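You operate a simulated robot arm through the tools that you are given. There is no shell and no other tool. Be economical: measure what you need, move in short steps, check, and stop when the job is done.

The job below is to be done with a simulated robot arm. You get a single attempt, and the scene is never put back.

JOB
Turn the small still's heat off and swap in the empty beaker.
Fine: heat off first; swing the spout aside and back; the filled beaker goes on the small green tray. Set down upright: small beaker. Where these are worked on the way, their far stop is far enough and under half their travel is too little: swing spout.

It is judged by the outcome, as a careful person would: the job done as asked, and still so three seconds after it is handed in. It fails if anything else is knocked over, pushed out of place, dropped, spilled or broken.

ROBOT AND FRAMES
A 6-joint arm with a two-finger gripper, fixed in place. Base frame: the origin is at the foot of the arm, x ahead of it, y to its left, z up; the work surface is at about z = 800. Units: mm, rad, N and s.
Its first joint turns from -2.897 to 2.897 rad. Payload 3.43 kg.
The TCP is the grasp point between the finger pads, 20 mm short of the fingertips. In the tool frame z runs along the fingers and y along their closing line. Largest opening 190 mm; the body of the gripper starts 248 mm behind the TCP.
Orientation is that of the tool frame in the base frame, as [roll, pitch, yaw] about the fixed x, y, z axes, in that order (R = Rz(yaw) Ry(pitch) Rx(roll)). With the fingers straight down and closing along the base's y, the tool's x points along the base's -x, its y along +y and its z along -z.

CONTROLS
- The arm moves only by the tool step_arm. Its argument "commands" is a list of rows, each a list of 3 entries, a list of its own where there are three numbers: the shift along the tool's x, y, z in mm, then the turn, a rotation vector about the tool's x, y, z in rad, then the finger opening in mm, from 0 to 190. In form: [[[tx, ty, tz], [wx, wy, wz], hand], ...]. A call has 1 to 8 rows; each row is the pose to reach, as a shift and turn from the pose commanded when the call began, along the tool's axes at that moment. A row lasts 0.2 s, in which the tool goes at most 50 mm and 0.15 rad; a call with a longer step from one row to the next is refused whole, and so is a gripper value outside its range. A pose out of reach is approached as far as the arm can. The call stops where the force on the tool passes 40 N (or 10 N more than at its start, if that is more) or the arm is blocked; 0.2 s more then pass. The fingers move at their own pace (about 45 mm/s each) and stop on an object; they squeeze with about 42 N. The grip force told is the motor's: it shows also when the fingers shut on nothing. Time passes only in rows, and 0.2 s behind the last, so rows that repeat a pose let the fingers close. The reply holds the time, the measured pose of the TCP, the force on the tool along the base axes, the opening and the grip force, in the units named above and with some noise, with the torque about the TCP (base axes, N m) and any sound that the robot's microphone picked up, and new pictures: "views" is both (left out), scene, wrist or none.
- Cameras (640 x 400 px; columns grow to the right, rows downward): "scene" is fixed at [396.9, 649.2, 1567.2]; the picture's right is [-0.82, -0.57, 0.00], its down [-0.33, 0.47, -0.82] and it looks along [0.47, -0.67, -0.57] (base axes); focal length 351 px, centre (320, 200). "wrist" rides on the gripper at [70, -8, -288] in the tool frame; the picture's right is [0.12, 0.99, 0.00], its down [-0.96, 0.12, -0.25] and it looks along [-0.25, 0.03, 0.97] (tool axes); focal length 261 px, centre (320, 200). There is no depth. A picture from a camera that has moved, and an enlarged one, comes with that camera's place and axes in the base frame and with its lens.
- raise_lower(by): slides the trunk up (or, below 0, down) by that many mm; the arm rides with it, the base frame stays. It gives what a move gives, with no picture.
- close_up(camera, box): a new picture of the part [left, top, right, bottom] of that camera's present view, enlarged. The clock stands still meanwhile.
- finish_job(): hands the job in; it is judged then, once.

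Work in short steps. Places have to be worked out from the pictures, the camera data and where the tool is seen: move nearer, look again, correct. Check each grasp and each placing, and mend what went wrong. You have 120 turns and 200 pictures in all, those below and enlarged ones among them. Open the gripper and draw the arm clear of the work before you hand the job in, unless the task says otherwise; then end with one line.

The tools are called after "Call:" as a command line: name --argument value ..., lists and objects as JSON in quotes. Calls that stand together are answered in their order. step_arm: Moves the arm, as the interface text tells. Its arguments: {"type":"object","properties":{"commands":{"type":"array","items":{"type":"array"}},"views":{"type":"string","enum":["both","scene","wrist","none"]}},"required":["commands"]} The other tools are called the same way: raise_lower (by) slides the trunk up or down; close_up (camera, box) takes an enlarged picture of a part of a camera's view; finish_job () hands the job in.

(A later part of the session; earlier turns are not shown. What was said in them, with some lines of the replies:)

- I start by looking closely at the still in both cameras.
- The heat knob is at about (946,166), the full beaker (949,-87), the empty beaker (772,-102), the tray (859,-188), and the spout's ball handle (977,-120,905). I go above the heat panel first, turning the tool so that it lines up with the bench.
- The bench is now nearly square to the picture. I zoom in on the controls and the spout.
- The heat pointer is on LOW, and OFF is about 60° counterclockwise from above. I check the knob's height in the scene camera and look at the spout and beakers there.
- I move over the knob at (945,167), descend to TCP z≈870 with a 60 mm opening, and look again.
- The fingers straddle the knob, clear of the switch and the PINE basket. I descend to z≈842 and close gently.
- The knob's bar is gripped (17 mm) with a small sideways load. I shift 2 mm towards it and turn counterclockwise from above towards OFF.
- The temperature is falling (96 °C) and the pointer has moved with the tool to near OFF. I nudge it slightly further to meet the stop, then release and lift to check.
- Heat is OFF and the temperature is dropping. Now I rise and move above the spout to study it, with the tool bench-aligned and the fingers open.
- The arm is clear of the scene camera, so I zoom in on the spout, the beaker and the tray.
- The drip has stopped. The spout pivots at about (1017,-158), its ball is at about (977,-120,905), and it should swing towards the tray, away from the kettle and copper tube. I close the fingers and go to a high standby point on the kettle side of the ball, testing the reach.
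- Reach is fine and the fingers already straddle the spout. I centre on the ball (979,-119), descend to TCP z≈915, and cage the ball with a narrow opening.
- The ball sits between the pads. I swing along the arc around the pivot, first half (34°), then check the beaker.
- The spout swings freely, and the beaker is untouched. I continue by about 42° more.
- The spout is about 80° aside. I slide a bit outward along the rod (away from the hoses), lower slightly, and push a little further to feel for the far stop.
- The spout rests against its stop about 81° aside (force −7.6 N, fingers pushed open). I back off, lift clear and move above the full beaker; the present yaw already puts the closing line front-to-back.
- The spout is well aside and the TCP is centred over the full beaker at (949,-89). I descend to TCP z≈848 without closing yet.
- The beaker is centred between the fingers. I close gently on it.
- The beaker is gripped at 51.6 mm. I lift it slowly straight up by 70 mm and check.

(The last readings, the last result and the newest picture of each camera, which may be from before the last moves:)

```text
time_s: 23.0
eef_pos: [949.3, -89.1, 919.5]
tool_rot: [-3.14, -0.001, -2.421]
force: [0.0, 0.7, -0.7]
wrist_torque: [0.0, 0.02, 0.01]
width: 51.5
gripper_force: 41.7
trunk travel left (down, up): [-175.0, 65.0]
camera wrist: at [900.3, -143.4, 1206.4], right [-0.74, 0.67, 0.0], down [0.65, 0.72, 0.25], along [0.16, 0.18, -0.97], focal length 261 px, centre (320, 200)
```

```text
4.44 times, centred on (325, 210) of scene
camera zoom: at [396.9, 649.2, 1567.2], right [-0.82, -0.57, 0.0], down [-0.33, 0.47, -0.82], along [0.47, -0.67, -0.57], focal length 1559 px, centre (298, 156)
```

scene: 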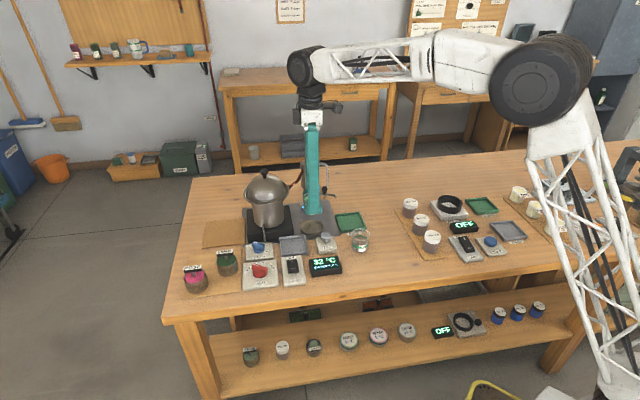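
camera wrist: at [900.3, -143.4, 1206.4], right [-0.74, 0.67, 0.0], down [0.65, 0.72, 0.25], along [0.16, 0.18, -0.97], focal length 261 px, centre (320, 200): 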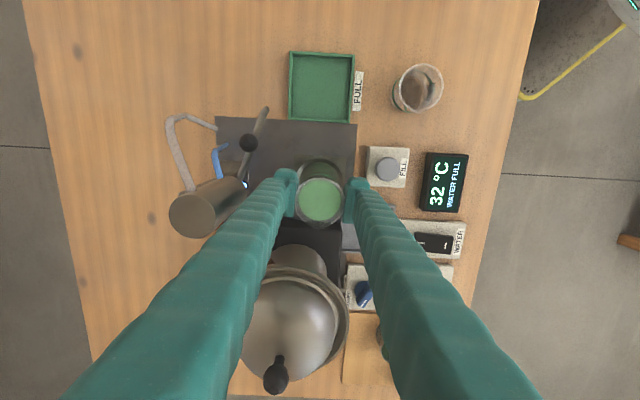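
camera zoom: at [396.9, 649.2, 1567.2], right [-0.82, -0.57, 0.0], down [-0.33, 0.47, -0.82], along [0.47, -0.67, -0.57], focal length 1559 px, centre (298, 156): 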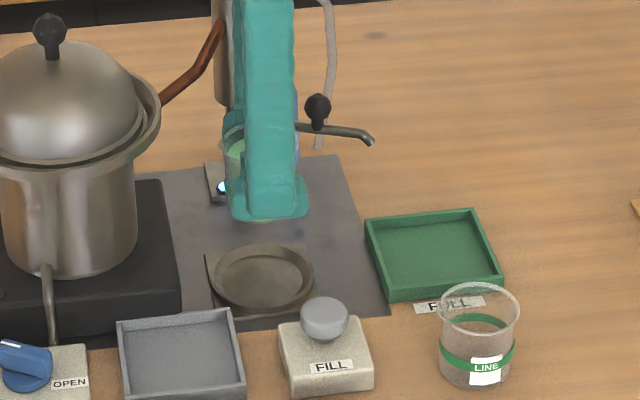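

Lifted cleanly and level. I carry it slowly to above the tray centre (858,-188).

Call:
step_arm --commands '[[[6, -1, 0], [0, 0, 0], 40], [[20, -2, 0], [0, 0, 0], 40], [[42, -4, 0], [0, 0, 0], 40], [[66, -7, 0], [0, 0, 0], 40], [[90, -10, 0], [0, 0, 0], 40], [[112, -12, 0], [0, 0, 0], 40], [[127, -13, 0], [0, 0, 0], 40], [[134, -14, 0], [0, 0, 0], 40]]' --views "both"

Call:
close_up --camera "scene" --box '[290, 165, 390, 265]'

```text
time_s: 24.8
eef_pos: [858.1, -188.6, 918.9]
tool_rot: [-3.14, 0.001, -2.422]
force: [-0.2, -0.1, -2.1]
wrist_torque: [-0.02, -0.01, 0.0]
width: 51.6
gripper_force: 41.7
trunk travel left (down, up): [-175.0, 65.0]
camera wrist: at [809.4, -243.7, 1205.7], right [-0.75, 0.67, 0.0], down [0.65, 0.72, 0.25], along [0.17, 0.18, -0.97], focal length 261 px, centre (320, 200)
```

scene: 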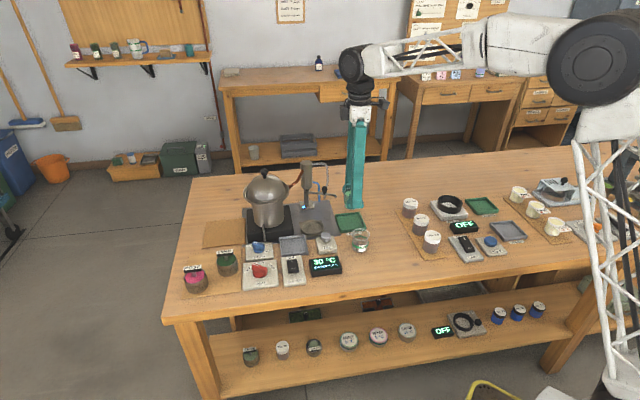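
wrist: 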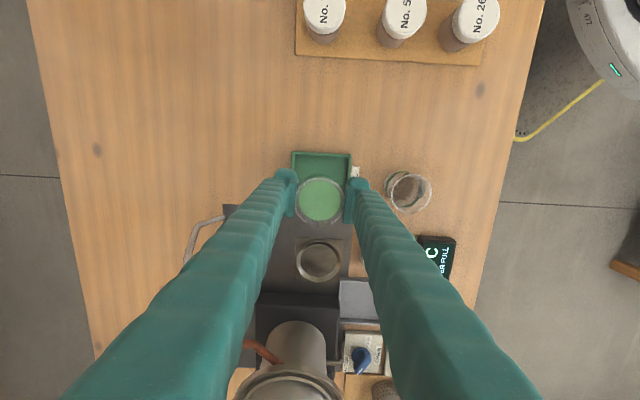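

```text
4.00 times, centred on (340, 215) of scene
camera zoom: at [396.9, 649.2, 1567.2], right [-0.82, -0.57, 0.0], down [-0.33, 0.47, -0.82], along [0.47, -0.67, -0.57], focal length 1403 px, centre (240, 140)
```

zoom: 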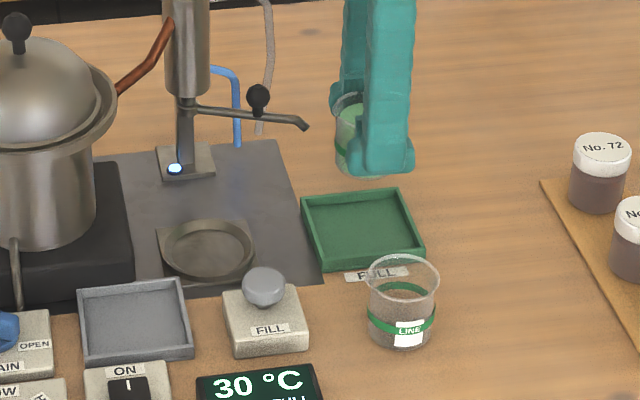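

Over the tray and centred. I lower to TCP z≈854, then feel for the floor.

Call:
step_arm --commands '[[[0, 0, 8], [0, 0, 0], 40], [[0, 0, 22], [0, 0, 0], 40], [[0, 0, 38], [0, 0, 0], 40], [[0, 0, 52], [0, 0, 0], 40], [[0, 0, 61], [0, 0, 0], 40], [[0, 0, 65], [0, 0, 0], 40], [[0, 0, 65], [0, 0, 0], 40]]' --views "wrist"

Call:
close_up --camera "scene" --box '[310, 185, 390, 265]'

```text
time_s: 26.4
eef_pos: [856.5, -187.7, 852.7]
tool_rot: [-3.142, -0.001, -2.423]
force: [0.5, 1.0, -2.0]
wrist_torque: [-0.01, 0.01, -0.01]
width: 51.3
gripper_force: 41.6
trunk travel left (down, up): [-175.0, 65.0]
camera wrist: at [809.0, -242.5, 1139.9], right [-0.74, 0.67, 0.0], down [0.65, 0.72, 0.25], along [0.17, 0.18, -0.97], focal length 261 px, centre (320, 200)
```

wrist: 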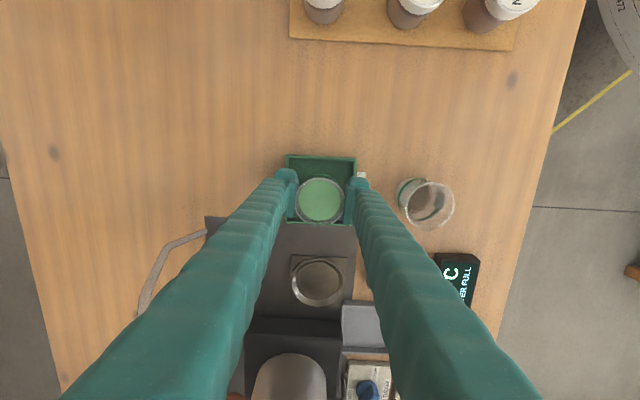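

```text
5.00 times, centred on (350, 225) of scene
camera zoom: at [396.9, 649.2, 1567.2], right [-0.82, -0.57, 0.0], down [-0.33, 0.47, -0.82], along [0.47, -0.67, -0.57], focal length 1754 px, centre (170, 75)
```

zoom: 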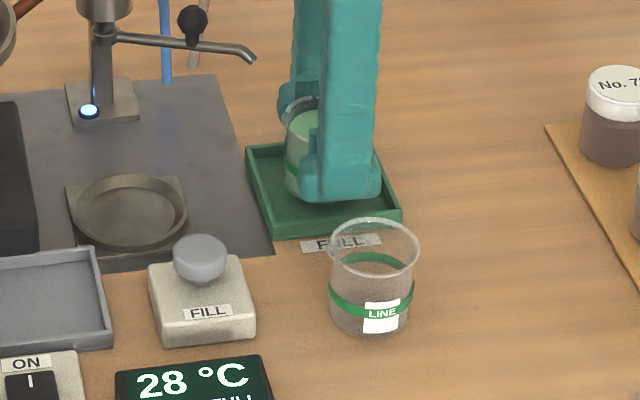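

Just above the floor. I lower in small increments watching the force.

Call:
step_arm --commands '[[[0, 0, 1.5], [0, 0, 0], 40], [[0, 0, 3], [0, 0, 0], 40], [[0, 0, 4], [0, 0, 0], 40]]' --views "none"

```text
time_s: 27.2
eef_pos: [856.8, -188.3, 849.1]
tool_rot: [-3.14, -0.001, -2.421]
force: [-1.0, 0.2, -1.2]
wrist_torque: [0.01, -0.01, -0.05]
width: 51.5
gripper_force: 42.3
trunk travel left (down, up): [-175.0, 65.0]
```

Call:
step_arm --commands '[[[0, 0, 1], [0, 0, 0], 40], [[0, 0, 2], [0, 0, 0], 40], [[0, 0, 2.5], [0, 0, 0], 40]]' --views "none"

```text
time_s: 28.0
eef_pos: [855.4, -187.9, 849.0]
tool_rot: [-3.139, 0.002, -2.421]
force: [-0.5, -1.5, 23.4]
wrist_torque: [0.03, 0.1, 0.0]
width: 51.4
gripper_force: 42.0
trunk travel left (down, up): [-175.0, 65.0]
```

The beaker is on the floor (23 N). I ease up by 2 mm to unload and open the fingers.

Call:
step_arm --commands '[[[0, 0, -1.5], [0, 0, 0], 44], [[0, 0, -2], [0, 0, 0], 52], [[0, 0, -2], [0, 0, 0], 60], [[0, 0, -2], [0, 0, 0], 70], [[0, 0, -2], [0, 0, 0], 76]]' --views "both"

Call:
close_up --camera "wrist" --box '[240, 120, 400, 280]'

```text
time_s: 29.2
eef_pos: [856.0, -187.4, 848.1]
tool_rot: [3.141, 0.0, -2.423]
force: [0.4, -0.1, 0.4]
wrist_torque: [0.0, 0.0, -0.01]
width: 75.9
gripper_force: 0.1
trunk travel left (down, up): [-175.0, 65.0]
camera wrist: at [808.6, -242.7, 1135.7], right [-0.74, 0.67, 0.0], down [0.65, 0.72, 0.25], along [0.16, 0.18, -0.97], focal length 261 px, centre (320, 200)
```

scene: 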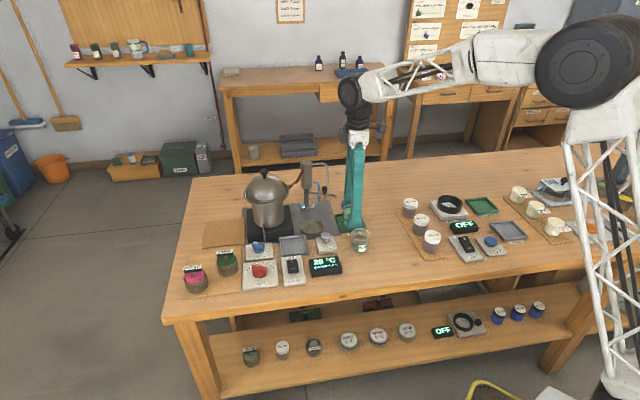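
wrist: 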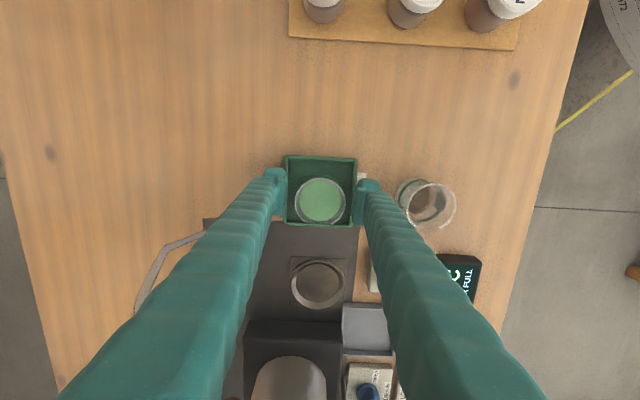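

```text
2.50 times, centred on (320, 200) of wrist
camera zoom: at [808.6, -242.7, 1135.7], right [-0.74, 0.67, 0.0], down [0.65, 0.72, 0.25], along [0.16, 0.18, -0.97], focal length 652 px, centre (320, 200)
```

zoom: 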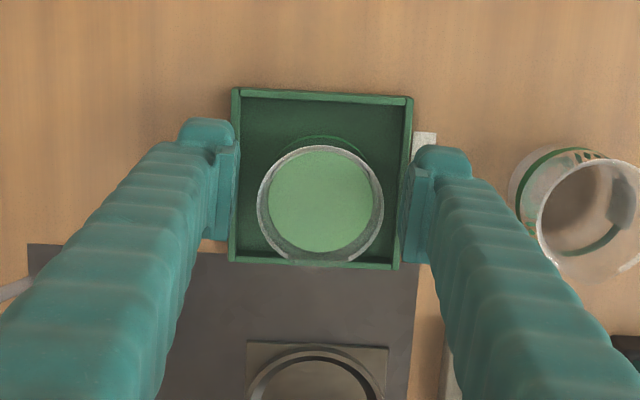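

The full beaker stands upright in the tray. I lift straight up and move above the empty beaker near (772,-102).

Call:
step_arm --commands '[[[0, 0, -20], [0, 0, 0], 76], [[0, 0, -60], [0, 0, 0], 76], [[0, 0, -100], [0, 0, 0], 76], [[2, 30, -110], [0, 0, 0], 82], [[4, 65, -110], [0, 0, 0], 82], [[6, 100, -110], [0, 0, 0], 82], [[7, 119, -110], [0, 0, 0], 82]]' --views "both"

Call:
close_up --camera "wrist" --box '[240, 120, 400, 280]'

Call:
close_up --camera "scene" --box '[310, 185, 390, 265]'

```text
time_s: 30.8
eef_pos: [772.9, -102.6, 957.6]
tool_rot: [-3.141, 0.002, -2.419]
force: [1.0, 0.5, -0.1]
wrist_torque: [0.04, -0.01, 0.01]
width: 82.3
gripper_force: 0.1
trunk travel left (down, up): [-175.0, 65.0]
camera wrist: at [725.3, -156.7, 1245.2], right [-0.74, 0.67, 0.0], down [0.65, 0.72, 0.25], along [0.16, 0.18, -0.97], focal length 261 px, centre (320, 200)
```

scene: 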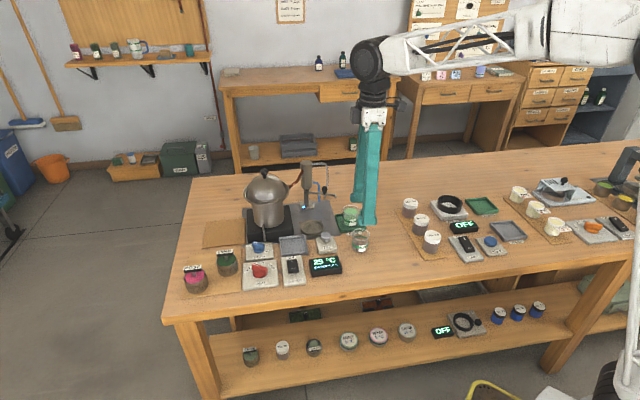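
wrist: 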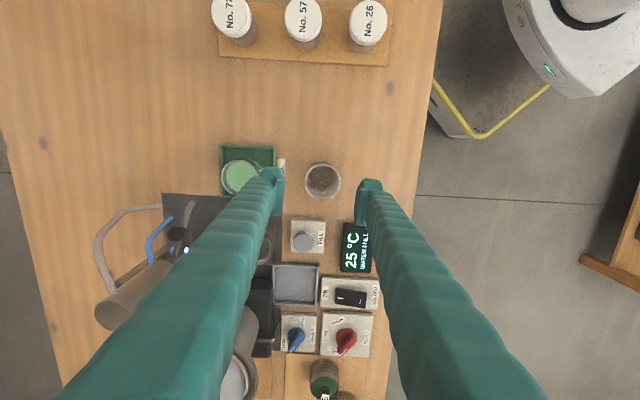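

```text
2.50 times, centred on (320, 200) of wrist
camera zoom: at [725.3, -156.7, 1245.2], right [-0.74, 0.67, 0.0], down [0.65, 0.72, 0.25], along [0.16, 0.18, -0.97], focal length 652 px, centre (320, 200)
```

zoom: 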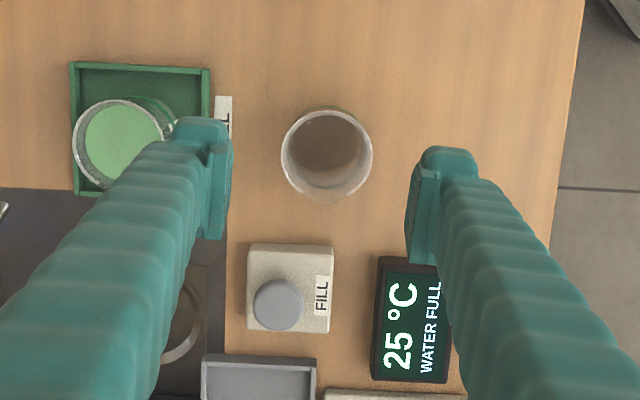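

```text
5.00 times, centred on (350, 225) of scene
camera zoom: at [396.9, 649.2, 1567.2], right [-0.82, -0.57, 0.0], down [-0.33, 0.47, -0.82], along [0.47, -0.67, -0.57], focal length 1754 px, centre (170, 75)
```

zoom: 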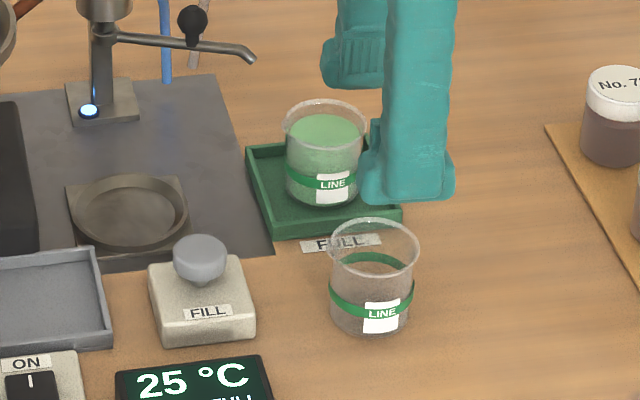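

The empty beaker is centred to within 4 mm. I shift 4 mm towards it, descend to z≈847 and close.

Call:
step_arm --commands '[[[0, 4, 35], [0, 0, 0], 80], [[0, 4, 70], [0, 0, 0], 80], [[0, 4, 98], [0, 0, 0], 80], [[0, 4, 110], [0, 0, 0], 80], [[0, 4, 110], [0, 0, 0], 64], [[0, 4, 110], [0, 0, 0], 54], [[0, 4, 110], [0, 0, 0], 44], [[0, 4, 110], [0, 0, 0], 44]]' --views "both"

```text
time_s: 32.6
eef_pos: [771.6, -99.2, 849.0]
tool_rot: [3.141, 0.0, -2.422]
force: [-0.5, 0.6, -1.2]
wrist_torque: [0.0, -0.03, 0.01]
width: 51.4
gripper_force: 41.9
trunk travel left (down, up): [-175.0, 65.0]
camera wrist: at [722.5, -153.8, 1136.1], right [-0.74, 0.67, 0.0], down [0.65, 0.72, 0.25], along [0.16, 0.18, -0.97], focal length 261 px, centre (320, 200)
```

scene: 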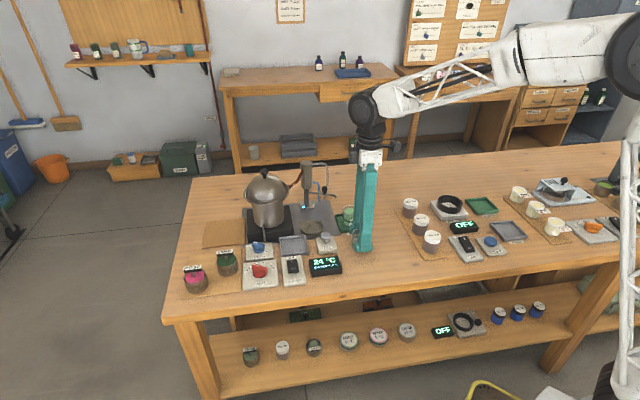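
wrist: 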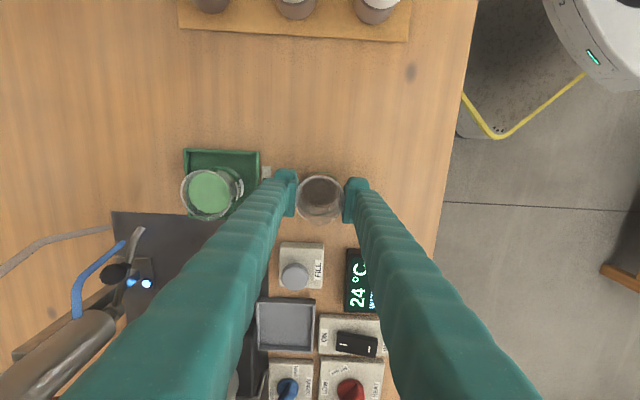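

Gripped at 51.4 mm. I lift 80 mm straight up and carry it towards the dish at (949,-88).

Call:
step_arm --commands '[[[0, 0, -15], [0, 0, 0], 42], [[0, 0, -45], [0, 0, 0], 42], [[0, 0, -80], [0, 0, 0], 42], [[-35, -27, -80], [0, 0, 0], 42], [[-70, -54, -80], [0, 0, 0], 42], [[-105, -81, -80], [0, 0, 0], 42], [[-130, -100, -80], [0, 0, 0], 42], [[-141, -109, -80], [0, 0, 0], 42]]' --views "both"

Call:
close_up --camera "scene" --box '[280, 165, 370, 255]'

Call:
close_up --camera "wrist" --box '[240, 120, 400, 280]'

```text
time_s: 34.4
eef_pos: [949.0, -89.5, 926.2]
tool_rot: [-3.141, 0.0, -2.421]
force: [0.5, 0.3, 0.1]
wrist_torque: [0.0, -0.02, 0.02]
width: 51.4
gripper_force: 41.9
trunk travel left (down, up): [-175.0, 65.0]
camera wrist: at [901.4, -143.1, 1213.7], right [-0.74, 0.67, 0.0], down [0.65, 0.72, 0.25], along [0.16, 0.18, -0.97], focal length 261 px, centre (320, 200)
```

scene: 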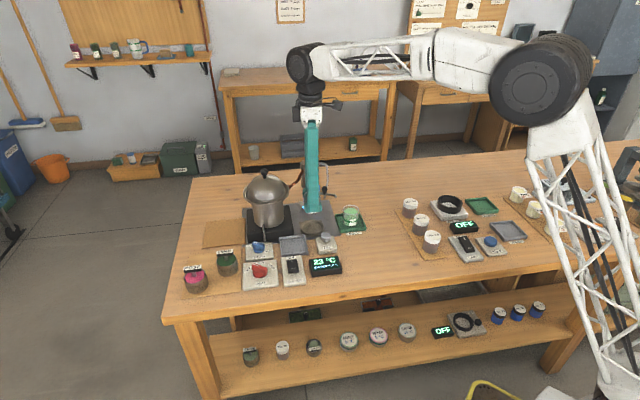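
wrist: 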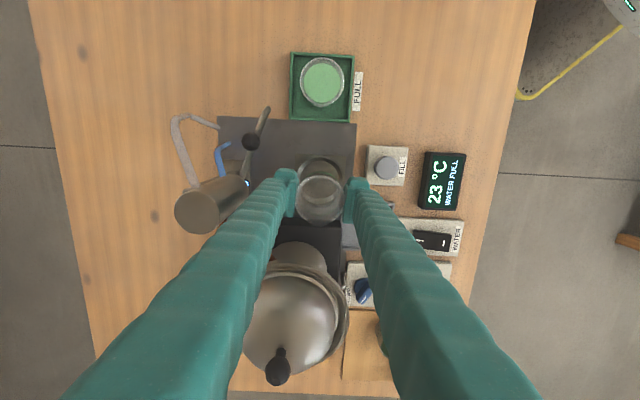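

```text
4.44 times, centred on (325, 210) of scene
camera zoom: at [396.9, 649.2, 1567.2], right [-0.82, -0.57, 0.0], down [-0.33, 0.47, -0.82], along [0.47, -0.67, -0.57], focal length 1559 px, centre (298, 156)
```

zoom: 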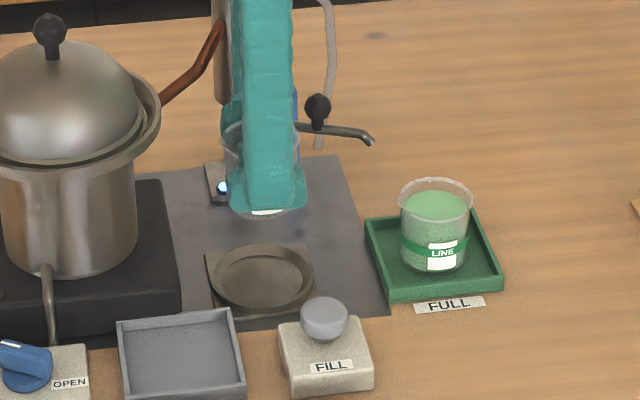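

```text
2.50 times, centred on (320, 200) of wrist
camera zoom: at [901.4, -143.1, 1213.7], right [-0.74, 0.67, 0.0], down [0.65, 0.72, 0.25], along [0.16, 0.18, -0.97], focal length 652 px, centre (320, 200)
```

zoom: 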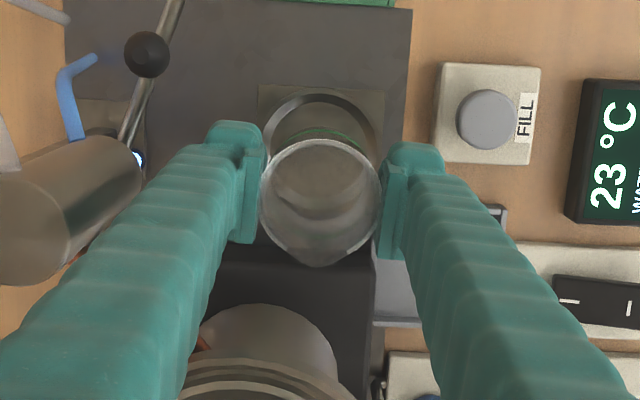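

Aligned above the dish. I lower to z≈858, then feel for contact.

Call:
step_arm --commands '[[[0, 0, 10], [0, 0, 0], 42], [[0, 0, 28], [0, 0, 0], 42], [[0, 0, 46], [0, 0, 0], 42], [[0, 0, 58], [0, 0, 0], 42], [[0, 0, 66], [0, 0, 0], 42], [[0, 0, 70], [0, 0, 0], 42]]' --views "none"

Call:
step_arm --commands '[[[0, 0, 1.5], [0, 0, 0], 42], [[0, 0, 3], [0, 0, 0], 42], [[0, 0, 3], [0, 0, 0], 42]]' --views "none"

```text
time_s: 35.8
eef_pos: [947.7, -89.1, 857.5]
tool_rot: [3.141, -0.001, -2.42]
force: [0.5, -0.9, -1.5]
wrist_torque: [-0.02, -0.04, 0.02]
width: 51.3
gripper_force: 41.4
trunk travel left (down, up): [-175.0, 65.0]
```

```text
time_s: 36.6
eef_pos: [948.4, -89.9, 856.8]
tool_rot: [-3.141, -0.002, -2.42]
force: [-0.7, 0.0, -1.1]
wrist_torque: [0.0, 0.0, -0.01]
width: 51.3
gripper_force: 41.5
trunk travel left (down, up): [-175.0, 65.0]
```

Call:
step_arm --commands '[[[0, 0, 1.5], [0, 0, 0], 42], [[0, 0, 3], [0, 0, 0], 42], [[0, 0, 3], [0, 0, 0], 42]]' --views "none"

```text
time_s: 37.4
eef_pos: [949.2, -91.0, 852.3]
tool_rot: [3.141, 0.0, -2.421]
force: [-0.7, 0.0, -0.7]
wrist_torque: [0.0, -0.04, 0.01]
width: 51.5
gripper_force: 42.2
trunk travel left (down, up): [-175.0, 65.0]
```

No contact yet; I continue lowering in small steps.

Call:
step_arm --commands '[[[0, 0, 1], [0, 0, 0], 42], [[0, 0, 2], [0, 0, 0], 42], [[0, 0, 2], [0, 0, 0], 42]]' --views "both"

Call:
close_up --camera "scene" --box '[280, 165, 370, 255]'

```text
time_s: 38.2
eef_pos: [949.2, -91.0, 852.7]
tool_rot: [-3.139, 0.001, -2.421]
force: [-1.0, -0.8, 24.2]
wrist_torque: [-0.05, 0.12, -0.04]
width: 51.5
gripper_force: 41.6
trunk travel left (down, up): [-175.0, 65.0]
camera wrist: at [899.7, -144.1, 1139.5], right [-0.74, 0.67, 0.0], down [0.65, 0.72, 0.25], along [0.17, 0.18, -0.97], focal length 261 px, centre (320, 200)
```

scene: 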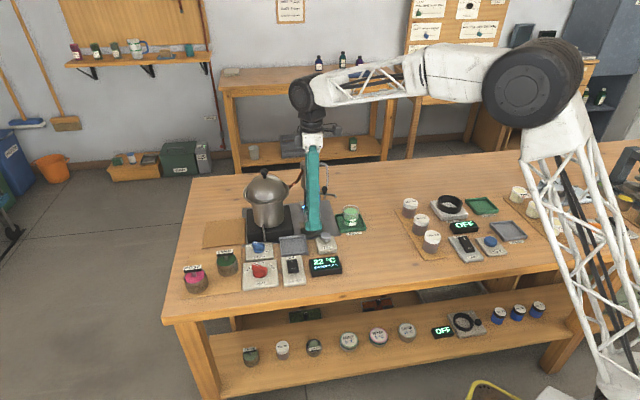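
wrist: 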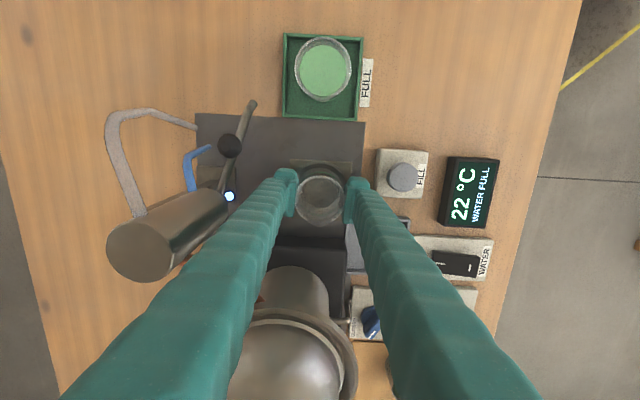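

```text
4.44 times, centred on (325, 210) of scene
camera zoom: at [396.9, 649.2, 1567.2], right [-0.82, -0.57, 0.0], down [-0.33, 0.47, -0.82], along [0.47, -0.67, -0.57], focal length 1559 px, centre (298, 156)
```

zoom: 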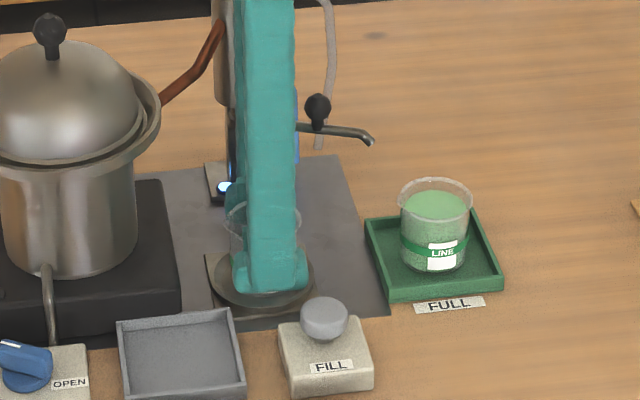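

Contact at the expected height (24 N). I unload by 1.5 mm, open, and lift straight up.

Call:
step_arm --commands '[[[0, 0, -1.5], [0, 0, 0], 46], [[0, 0, -1.5], [0, 0, 0], 56], [[0, 0, -1.5], [0, 0, 0], 66], [[0, 0, -1.5], [0, 0, 0], 78], [[0, 0, -1.5], [0, 0, 0], 78], [[0, 0, -40], [0, 0, 0], 78], [[0, 0, -88], [0, 0, 0], 78], [[0, 0, -135], [0, 0, 0], 78]]' --views "both"

Call:
close_up --camera "scene" --box '[280, 165, 370, 255]'

Call:
close_up --camera "wrist" --box '[240, 120, 400, 280]'

```text
time_s: 40.0
eef_pos: [949.0, -91.6, 985.6]
tool_rot: [3.14, -0.001, -2.423]
force: [-0.5, 0.6, -0.3]
wrist_torque: [-0.02, 0.09, 0.0]
width: 78.2
gripper_force: 0.0
trunk travel left (down, up): [-175.0, 65.0]
camera wrist: at [900.2, -145.3, 1273.6], right [-0.74, 0.67, 0.0], down [0.65, 0.72, 0.25], along [0.16, 0.18, -0.97], focal length 261 px, centre (320, 200)
```

scene: 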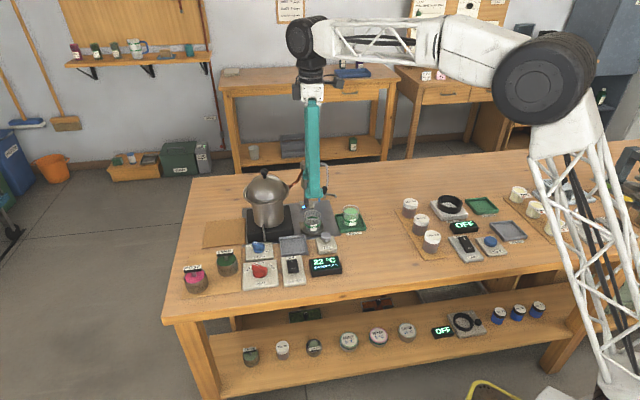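
wrist: 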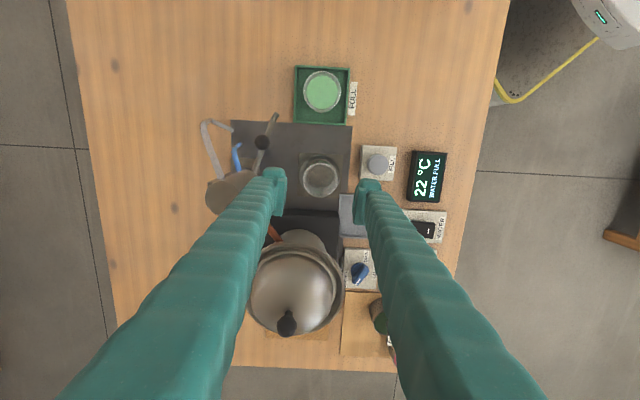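

```text
4.44 times, centred on (325, 210) of scene
camera zoom: at [396.9, 649.2, 1567.2], right [-0.82, -0.57, 0.0], down [-0.33, 0.47, -0.82], along [0.47, -0.67, -0.57], focal length 1559 px, centre (298, 156)
```

zoom: 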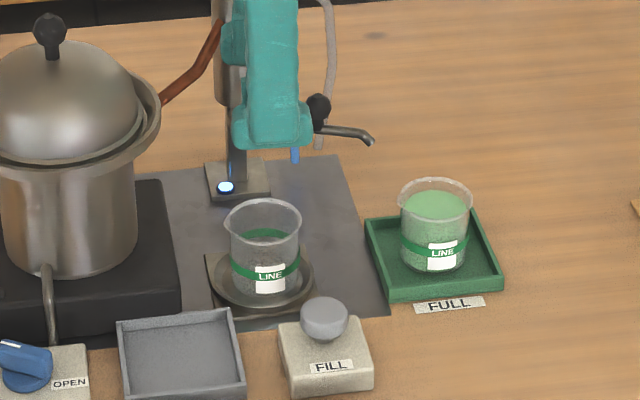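

```text
2.50 times, centred on (320, 200) of wrist
camera zoom: at [900.2, -145.3, 1273.6], right [-0.74, 0.67, 0.0], down [0.65, 0.72, 0.25], along [0.16, 0.18, -0.97], focal length 652 px, centre (320, 200)
```

zoom: 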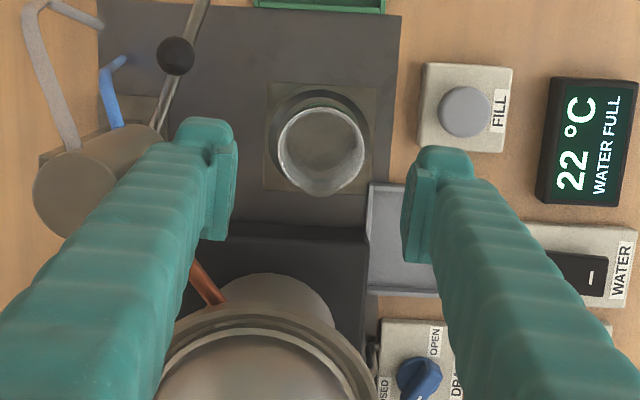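

The empty beaker stands upright in the dish. Now I position above the spout's ball (~(968,-190)), going up and around the condenser, opening 45.

Call:
step_arm --commands '[[[0, 0, -45], [0, 0, 0], 60], [[35, -5, -45], [0, 0, 0.05], 45], [[62, -40, -45], [0, 0, 0.1], 42], [[62, -83, -45], [0, 0, 0.178], 42], [[62, -83, -5], [0, 0, 0.178], 42], [[62, -83, 10], [0, 0, 0.178], 42]]' --views "wrist"

Call:
close_up --camera "wrist" --box '[240, 120, 400, 280]'

Call:
close_up --camera "scene" --box '[280, 145, 370, 235]'

```text
time_s: 41.4
eef_pos: [955.8, -193.0, 974.2]
tool_rot: [-3.141, -0.001, -2.6]
force: [-0.1, 0.2, -0.6]
wrist_torque: [0.02, 0.0, 0.01]
width: 42.2
gripper_force: 0.1
trunk travel left (down, up): [-175.0, 65.0]
camera wrist: at [899.1, -238.0, 1262.1], right [-0.61, 0.79, 0.0], down [0.76, 0.6, 0.25], along [0.19, 0.15, -0.97], focal length 261 px, centre (320, 200)
```

wrist: 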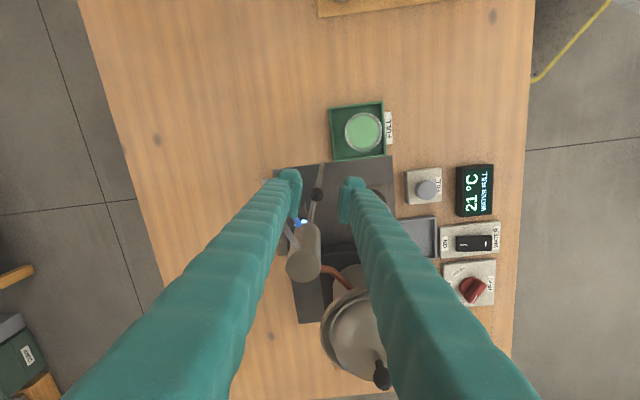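

```text
2.50 times, centred on (320, 200) of wrist
camera zoom: at [899.1, -238.0, 1262.1], right [-0.61, 0.79, 0.0], down [0.76, 0.6, 0.25], along [0.19, 0.15, -0.97], focal length 652 px, centre (320, 200)
```

zoom: 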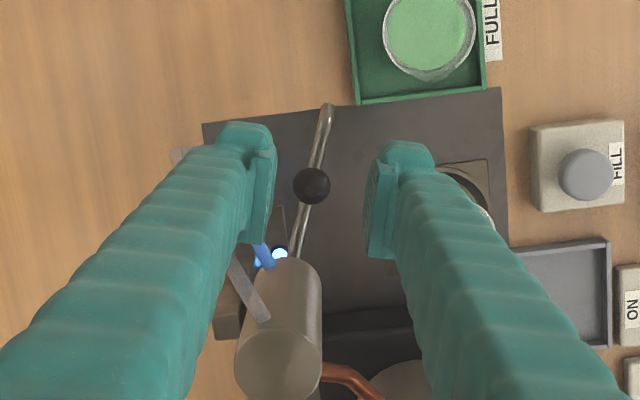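

```text
4.44 times, centred on (325, 190) of scene
camera zoom: at [396.9, 649.2, 1567.2], right [-0.82, -0.57, 0.0], down [-0.33, 0.47, -0.82], along [0.47, -0.67, -0.57], focal length 1559 px, centre (298, 244)
```

zoom: 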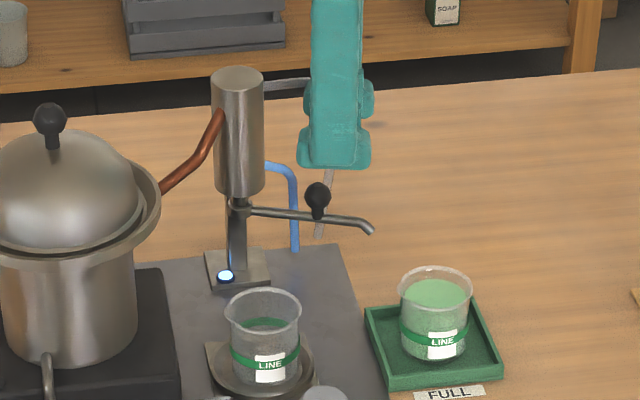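

The ball lies between the fingers (4 mm off). I correct, narrow to 34 mm and descend around the ball.

Call:
step_arm --commands '[[[-1, -4, 0], [0, 0, 0], 34], [[-1, -4, 20], [0, 0, 0], 34], [[-1, -4, 40], [0, 0, 0], 34], [[-1, -4, 57], [0, 0, 0], 34]]' --views "wrist"

Call:
close_up --camera "wrist" --box '[240, 120, 400, 280]'

Call:
close_up --camera "scene" --box '[280, 145, 370, 235]'

```text
time_s: 42.4
eef_pos: [959.6, -193.6, 917.3]
tool_rot: [-3.141, 0.0, -2.598]
force: [-0.4, 0.3, 0.0]
wrist_torque: [0.02, -0.01, 0.01]
width: 33.9
gripper_force: 0.0
trunk travel left (down, up): [-175.0, 65.0]
camera wrist: at [902.8, -239.4, 1204.7], right [-0.61, 0.79, 0.0], down [0.76, 0.6, 0.25], along [0.2, 0.15, -0.97], focal length 261 px, centre (320, 200)
```

wrist: 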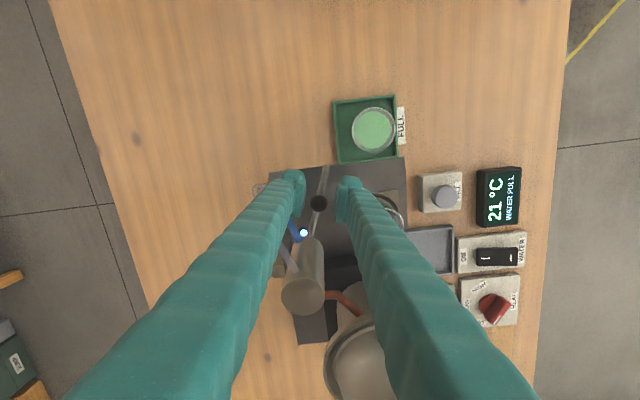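

```text
2.50 times, centred on (320, 200) of wrist
camera zoom: at [902.8, -239.4, 1204.7], right [-0.61, 0.79, 0.0], down [0.76, 0.6, 0.25], along [0.2, 0.15, -0.97], focal length 652 px, centre (320, 200)
```

zoom: 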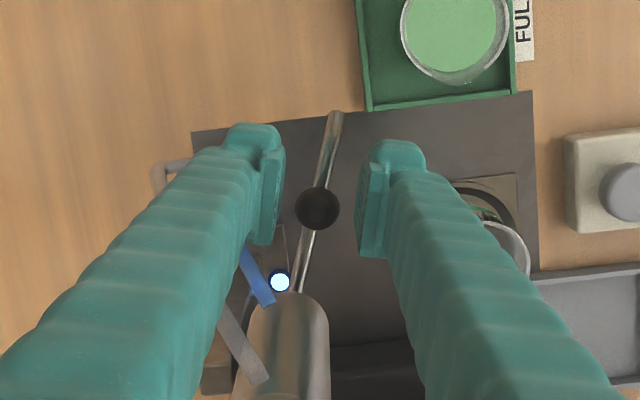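

```text
4.44 times, centred on (325, 190) of scene
camera zoom: at [396.9, 649.2, 1567.2], right [-0.82, -0.57, 0.0], down [-0.33, 0.47, -0.82], along [0.47, -0.67, -0.57], focal length 1559 px, centre (298, 244)
```

zoom: 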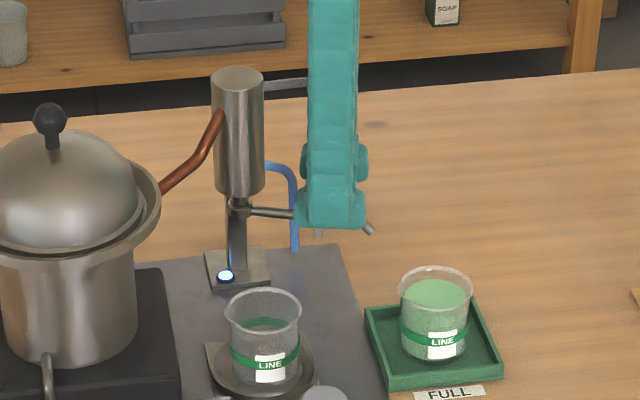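

The ball is caged. I close to 22 mm and swing back around the pivot, first half.

Call:
step_arm --commands '[[[0, 0, 0], [0, 0, 0], 22], [[-0.6, 10, 0], [0, 0, 0.148], 22], [[-2.7, 19.8, 0], [0, 0, 0.297], 22], [[-6.2, 29.1, 0], [0, 0, 0.445], 22], [[-11.1, 37.9, 0], [0, 0, 0.593], 22], [[-17.2, 45.8, 0], [0, 0, 0.74], 22]]' --views "wrist"

Call:
close_up --camera "scene" --box '[280, 145, 370, 235]'

```text
time_s: 43.8
eef_pos: [949.5, -147.3, 918.0]
tool_rot: [3.141, -0.001, 2.942]
force: [0.7, 0.3, -0.2]
wrist_torque: [0.02, -0.03, 0.0]
width: 22.2
gripper_force: 0.0
trunk travel left (down, up): [-175.0, 65.0]
camera wrist: at [878.5, -143.4, 1205.9], right [0.08, 1.0, 0.0], down [0.97, -0.08, 0.25], along [0.25, -0.02, -0.97], focal length 261 px, centre (320, 200)
```

wrist: 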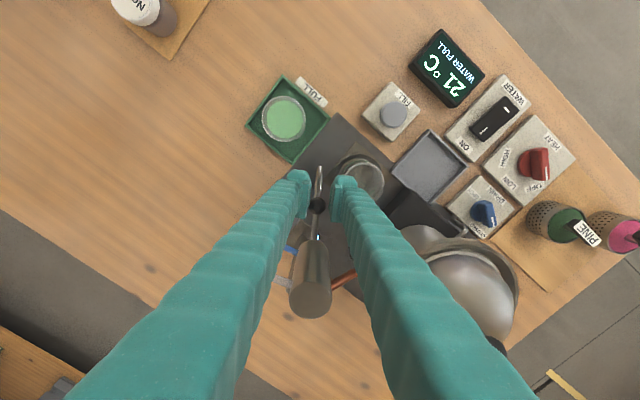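

```text
4.44 times, centred on (325, 190) of scene
camera zoom: at [396.9, 649.2, 1567.2], right [-0.82, -0.57, 0.0], down [-0.33, 0.47, -0.82], along [0.47, -0.67, -0.57], focal length 1559 px, centre (298, 244)
```

zoom: 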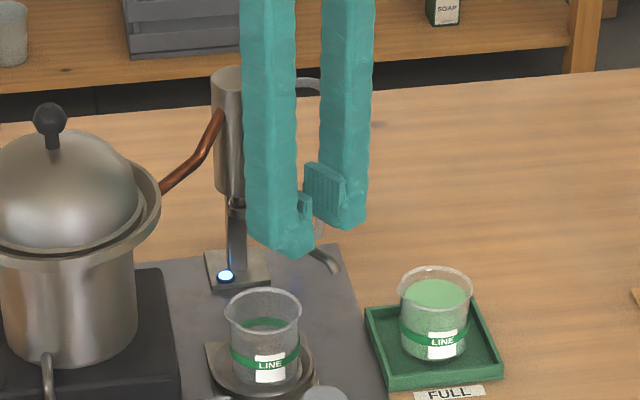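

Moving well. I continue the remaining ~38°.

Call:
step_arm --commands '[[[-0.6, 10, 0], [0, 0, 0.148], 22], [[-2.7, 19.8, 0], [0, 0, 0.297], 22], [[-6.2, 29.1, 0], [0, 0, 0.445], 22], [[-11.1, 37.9, 0], [0, 0, 0.593], 22], [[-13.8, 41.7, 0], [0, 0, 0.663], 22], [[-13.8, 41.7, 0], [0, 0, 0.663], 22]]' --views "wrist"

Call:
close_up --camera "scene" --box '[270, 145, 360, 245]'

Call:
close_up --camera "wrist" --box '[240, 120, 400, 280]'

```text
time_s: 45.2
eef_pos: [972.0, -108.5, 918.1]
tool_rot: [3.141, 0.0, 2.28]
force: [-0.3, 0.2, 0.4]
wrist_torque: [-0.03, -0.01, 0.0]
width: 21.9
gripper_force: 0.0
trunk travel left (down, up): [-175.0, 65.0]
camera wrist: at [919.1, -61.6, 1206.2], right [0.68, 0.74, 0.0], down [0.71, -0.65, 0.25], along [0.18, -0.17, -0.97], focal length 261 px, centre (320, 200)
```

wrist: 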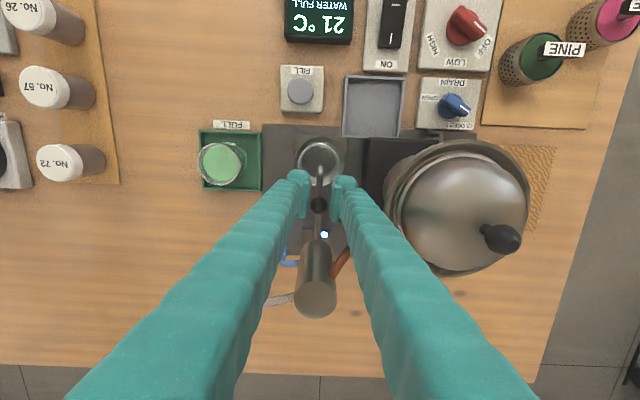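

```text
4.00 times, centred on (315, 195) of scene
camera zoom: at [396.9, 649.2, 1567.2], right [-0.82, -0.57, 0.0], down [-0.33, 0.47, -0.82], along [0.47, -0.67, -0.57], focal length 1403 px, centre (340, 220)
```

zoom: 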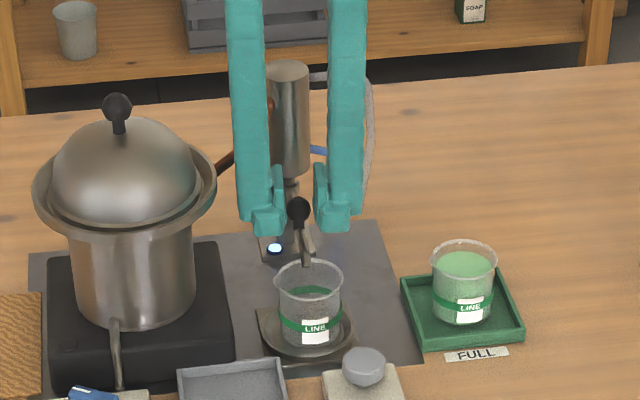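

```text
2.50 times, centred on (320, 200) of wrist
camera zoom: at [919.1, -61.6, 1206.2], right [0.68, 0.74, 0.0], down [0.71, -0.65, 0.25], along [0.18, -0.17, -0.97], focal length 652 px, centre (320, 200)
```

zoom: 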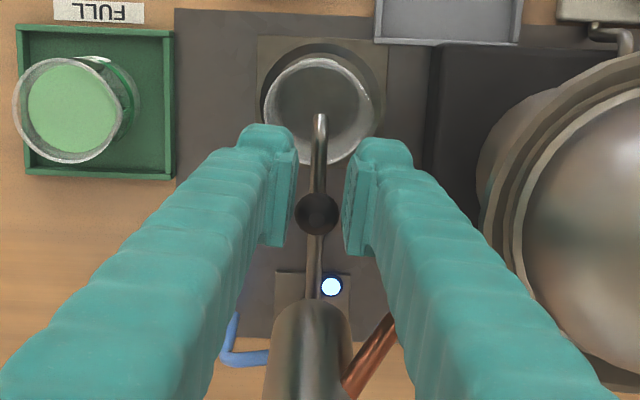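

The spout is back over the beaker, matching its starting picture. I open, lift straight up clear, and compare with the initial view.

Call:
step_arm --commands '[[[0, 0, 0], [0, 0, 0], 32], [[0, 0, 0], [0, 0, 0], 44], [[0, 0, -30], [0, 0, 0], 48], [[0, 0, -75], [0, 0, 0], 48], [[0, 0, -120], [0, 0, 0], 48], [[25, 0, -160], [0, 0, 0], 48], [[60, 0, -190], [0, 0, 0], 48], [[100, 0, -210], [0, 0, 0], 48]]' --views "both"

Call:
close_up --camera "scene" --box '[285, 155, 345, 245]'

Call:
close_up --camera "scene" --box '[180, 150, 390, 300]'

```text
time_s: 47.0
eef_pos: [905.8, -32.7, 1126.5]
tool_rot: [-3.141, -0.003, 2.283]
force: [0.2, 0.5, -0.9]
wrist_torque: [0.09, 0.21, -0.01]
width: 48.0
gripper_force: 0.0
trunk travel left (down, up): [-175.0, 65.0]
camera wrist: at [852.9, 13.1, 1413.9], right [0.68, 0.74, 0.0], down [0.71, -0.65, 0.25], along [0.18, -0.17, -0.97], focal length 261 px, centre (320, 200)
```

scene: 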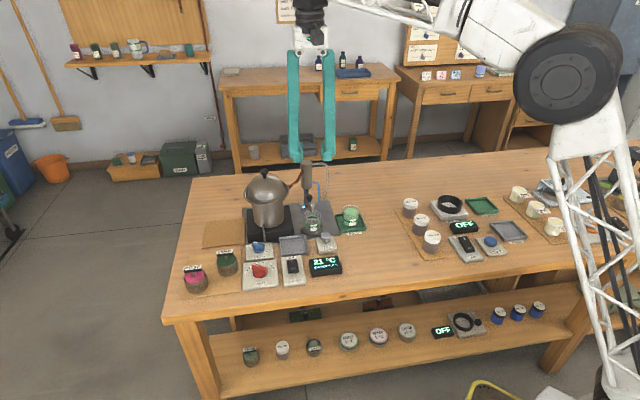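
wrist: 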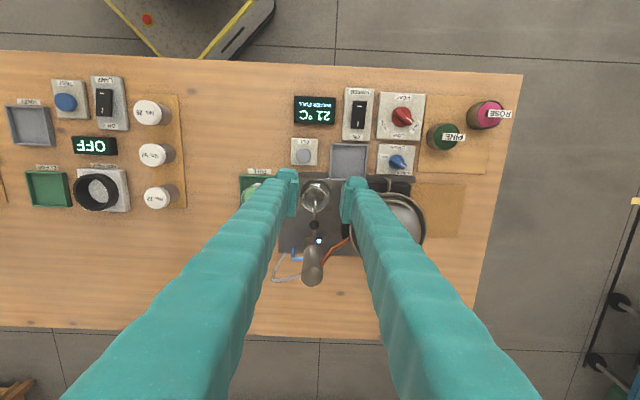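

```text
4.44 times, centred on (315, 200) of scene
camera zoom: at [396.9, 649.2, 1567.2], right [-0.82, -0.57, 0.0], down [-0.33, 0.47, -0.82], along [0.47, -0.67, -0.57], focal length 1559 px, centre (342, 200)
```

zoom: 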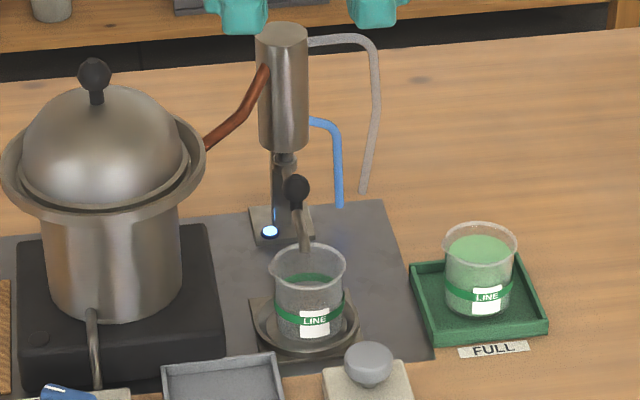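

```text
2.67 times, centred on (285, 225) of scene
camera zoom: at [396.9, 649.2, 1567.2], right [-0.82, -0.57, 0.0], down [-0.33, 0.47, -0.82], along [0.47, -0.67, -0.57], focal length 936 px, centre (413, 133)
```

zoom: 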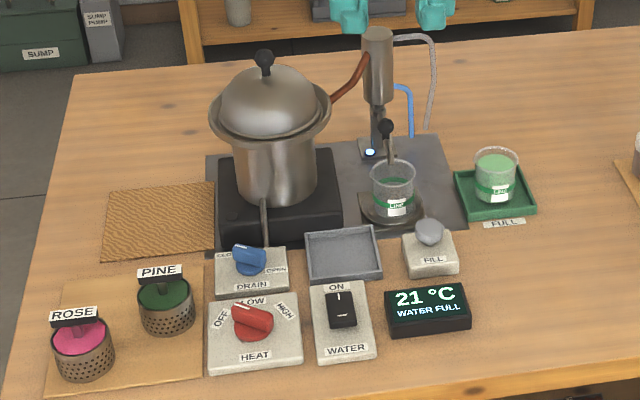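

The spout's ball and tip match the starting picture, heat is OFF (21 °C), the empty beaker stands in the dish and the full one upright on the FULL tray. The arm is open and clear, so I hand in.

Call:
finish_job

```text
The job is handed in.
```

The job is done and handed in: the heat was turned off first, the filled beaker is upright on the small green tray, the empty beaker is upright under the spout, and the spout is back in place, with nothing seen knocked over or spilled.
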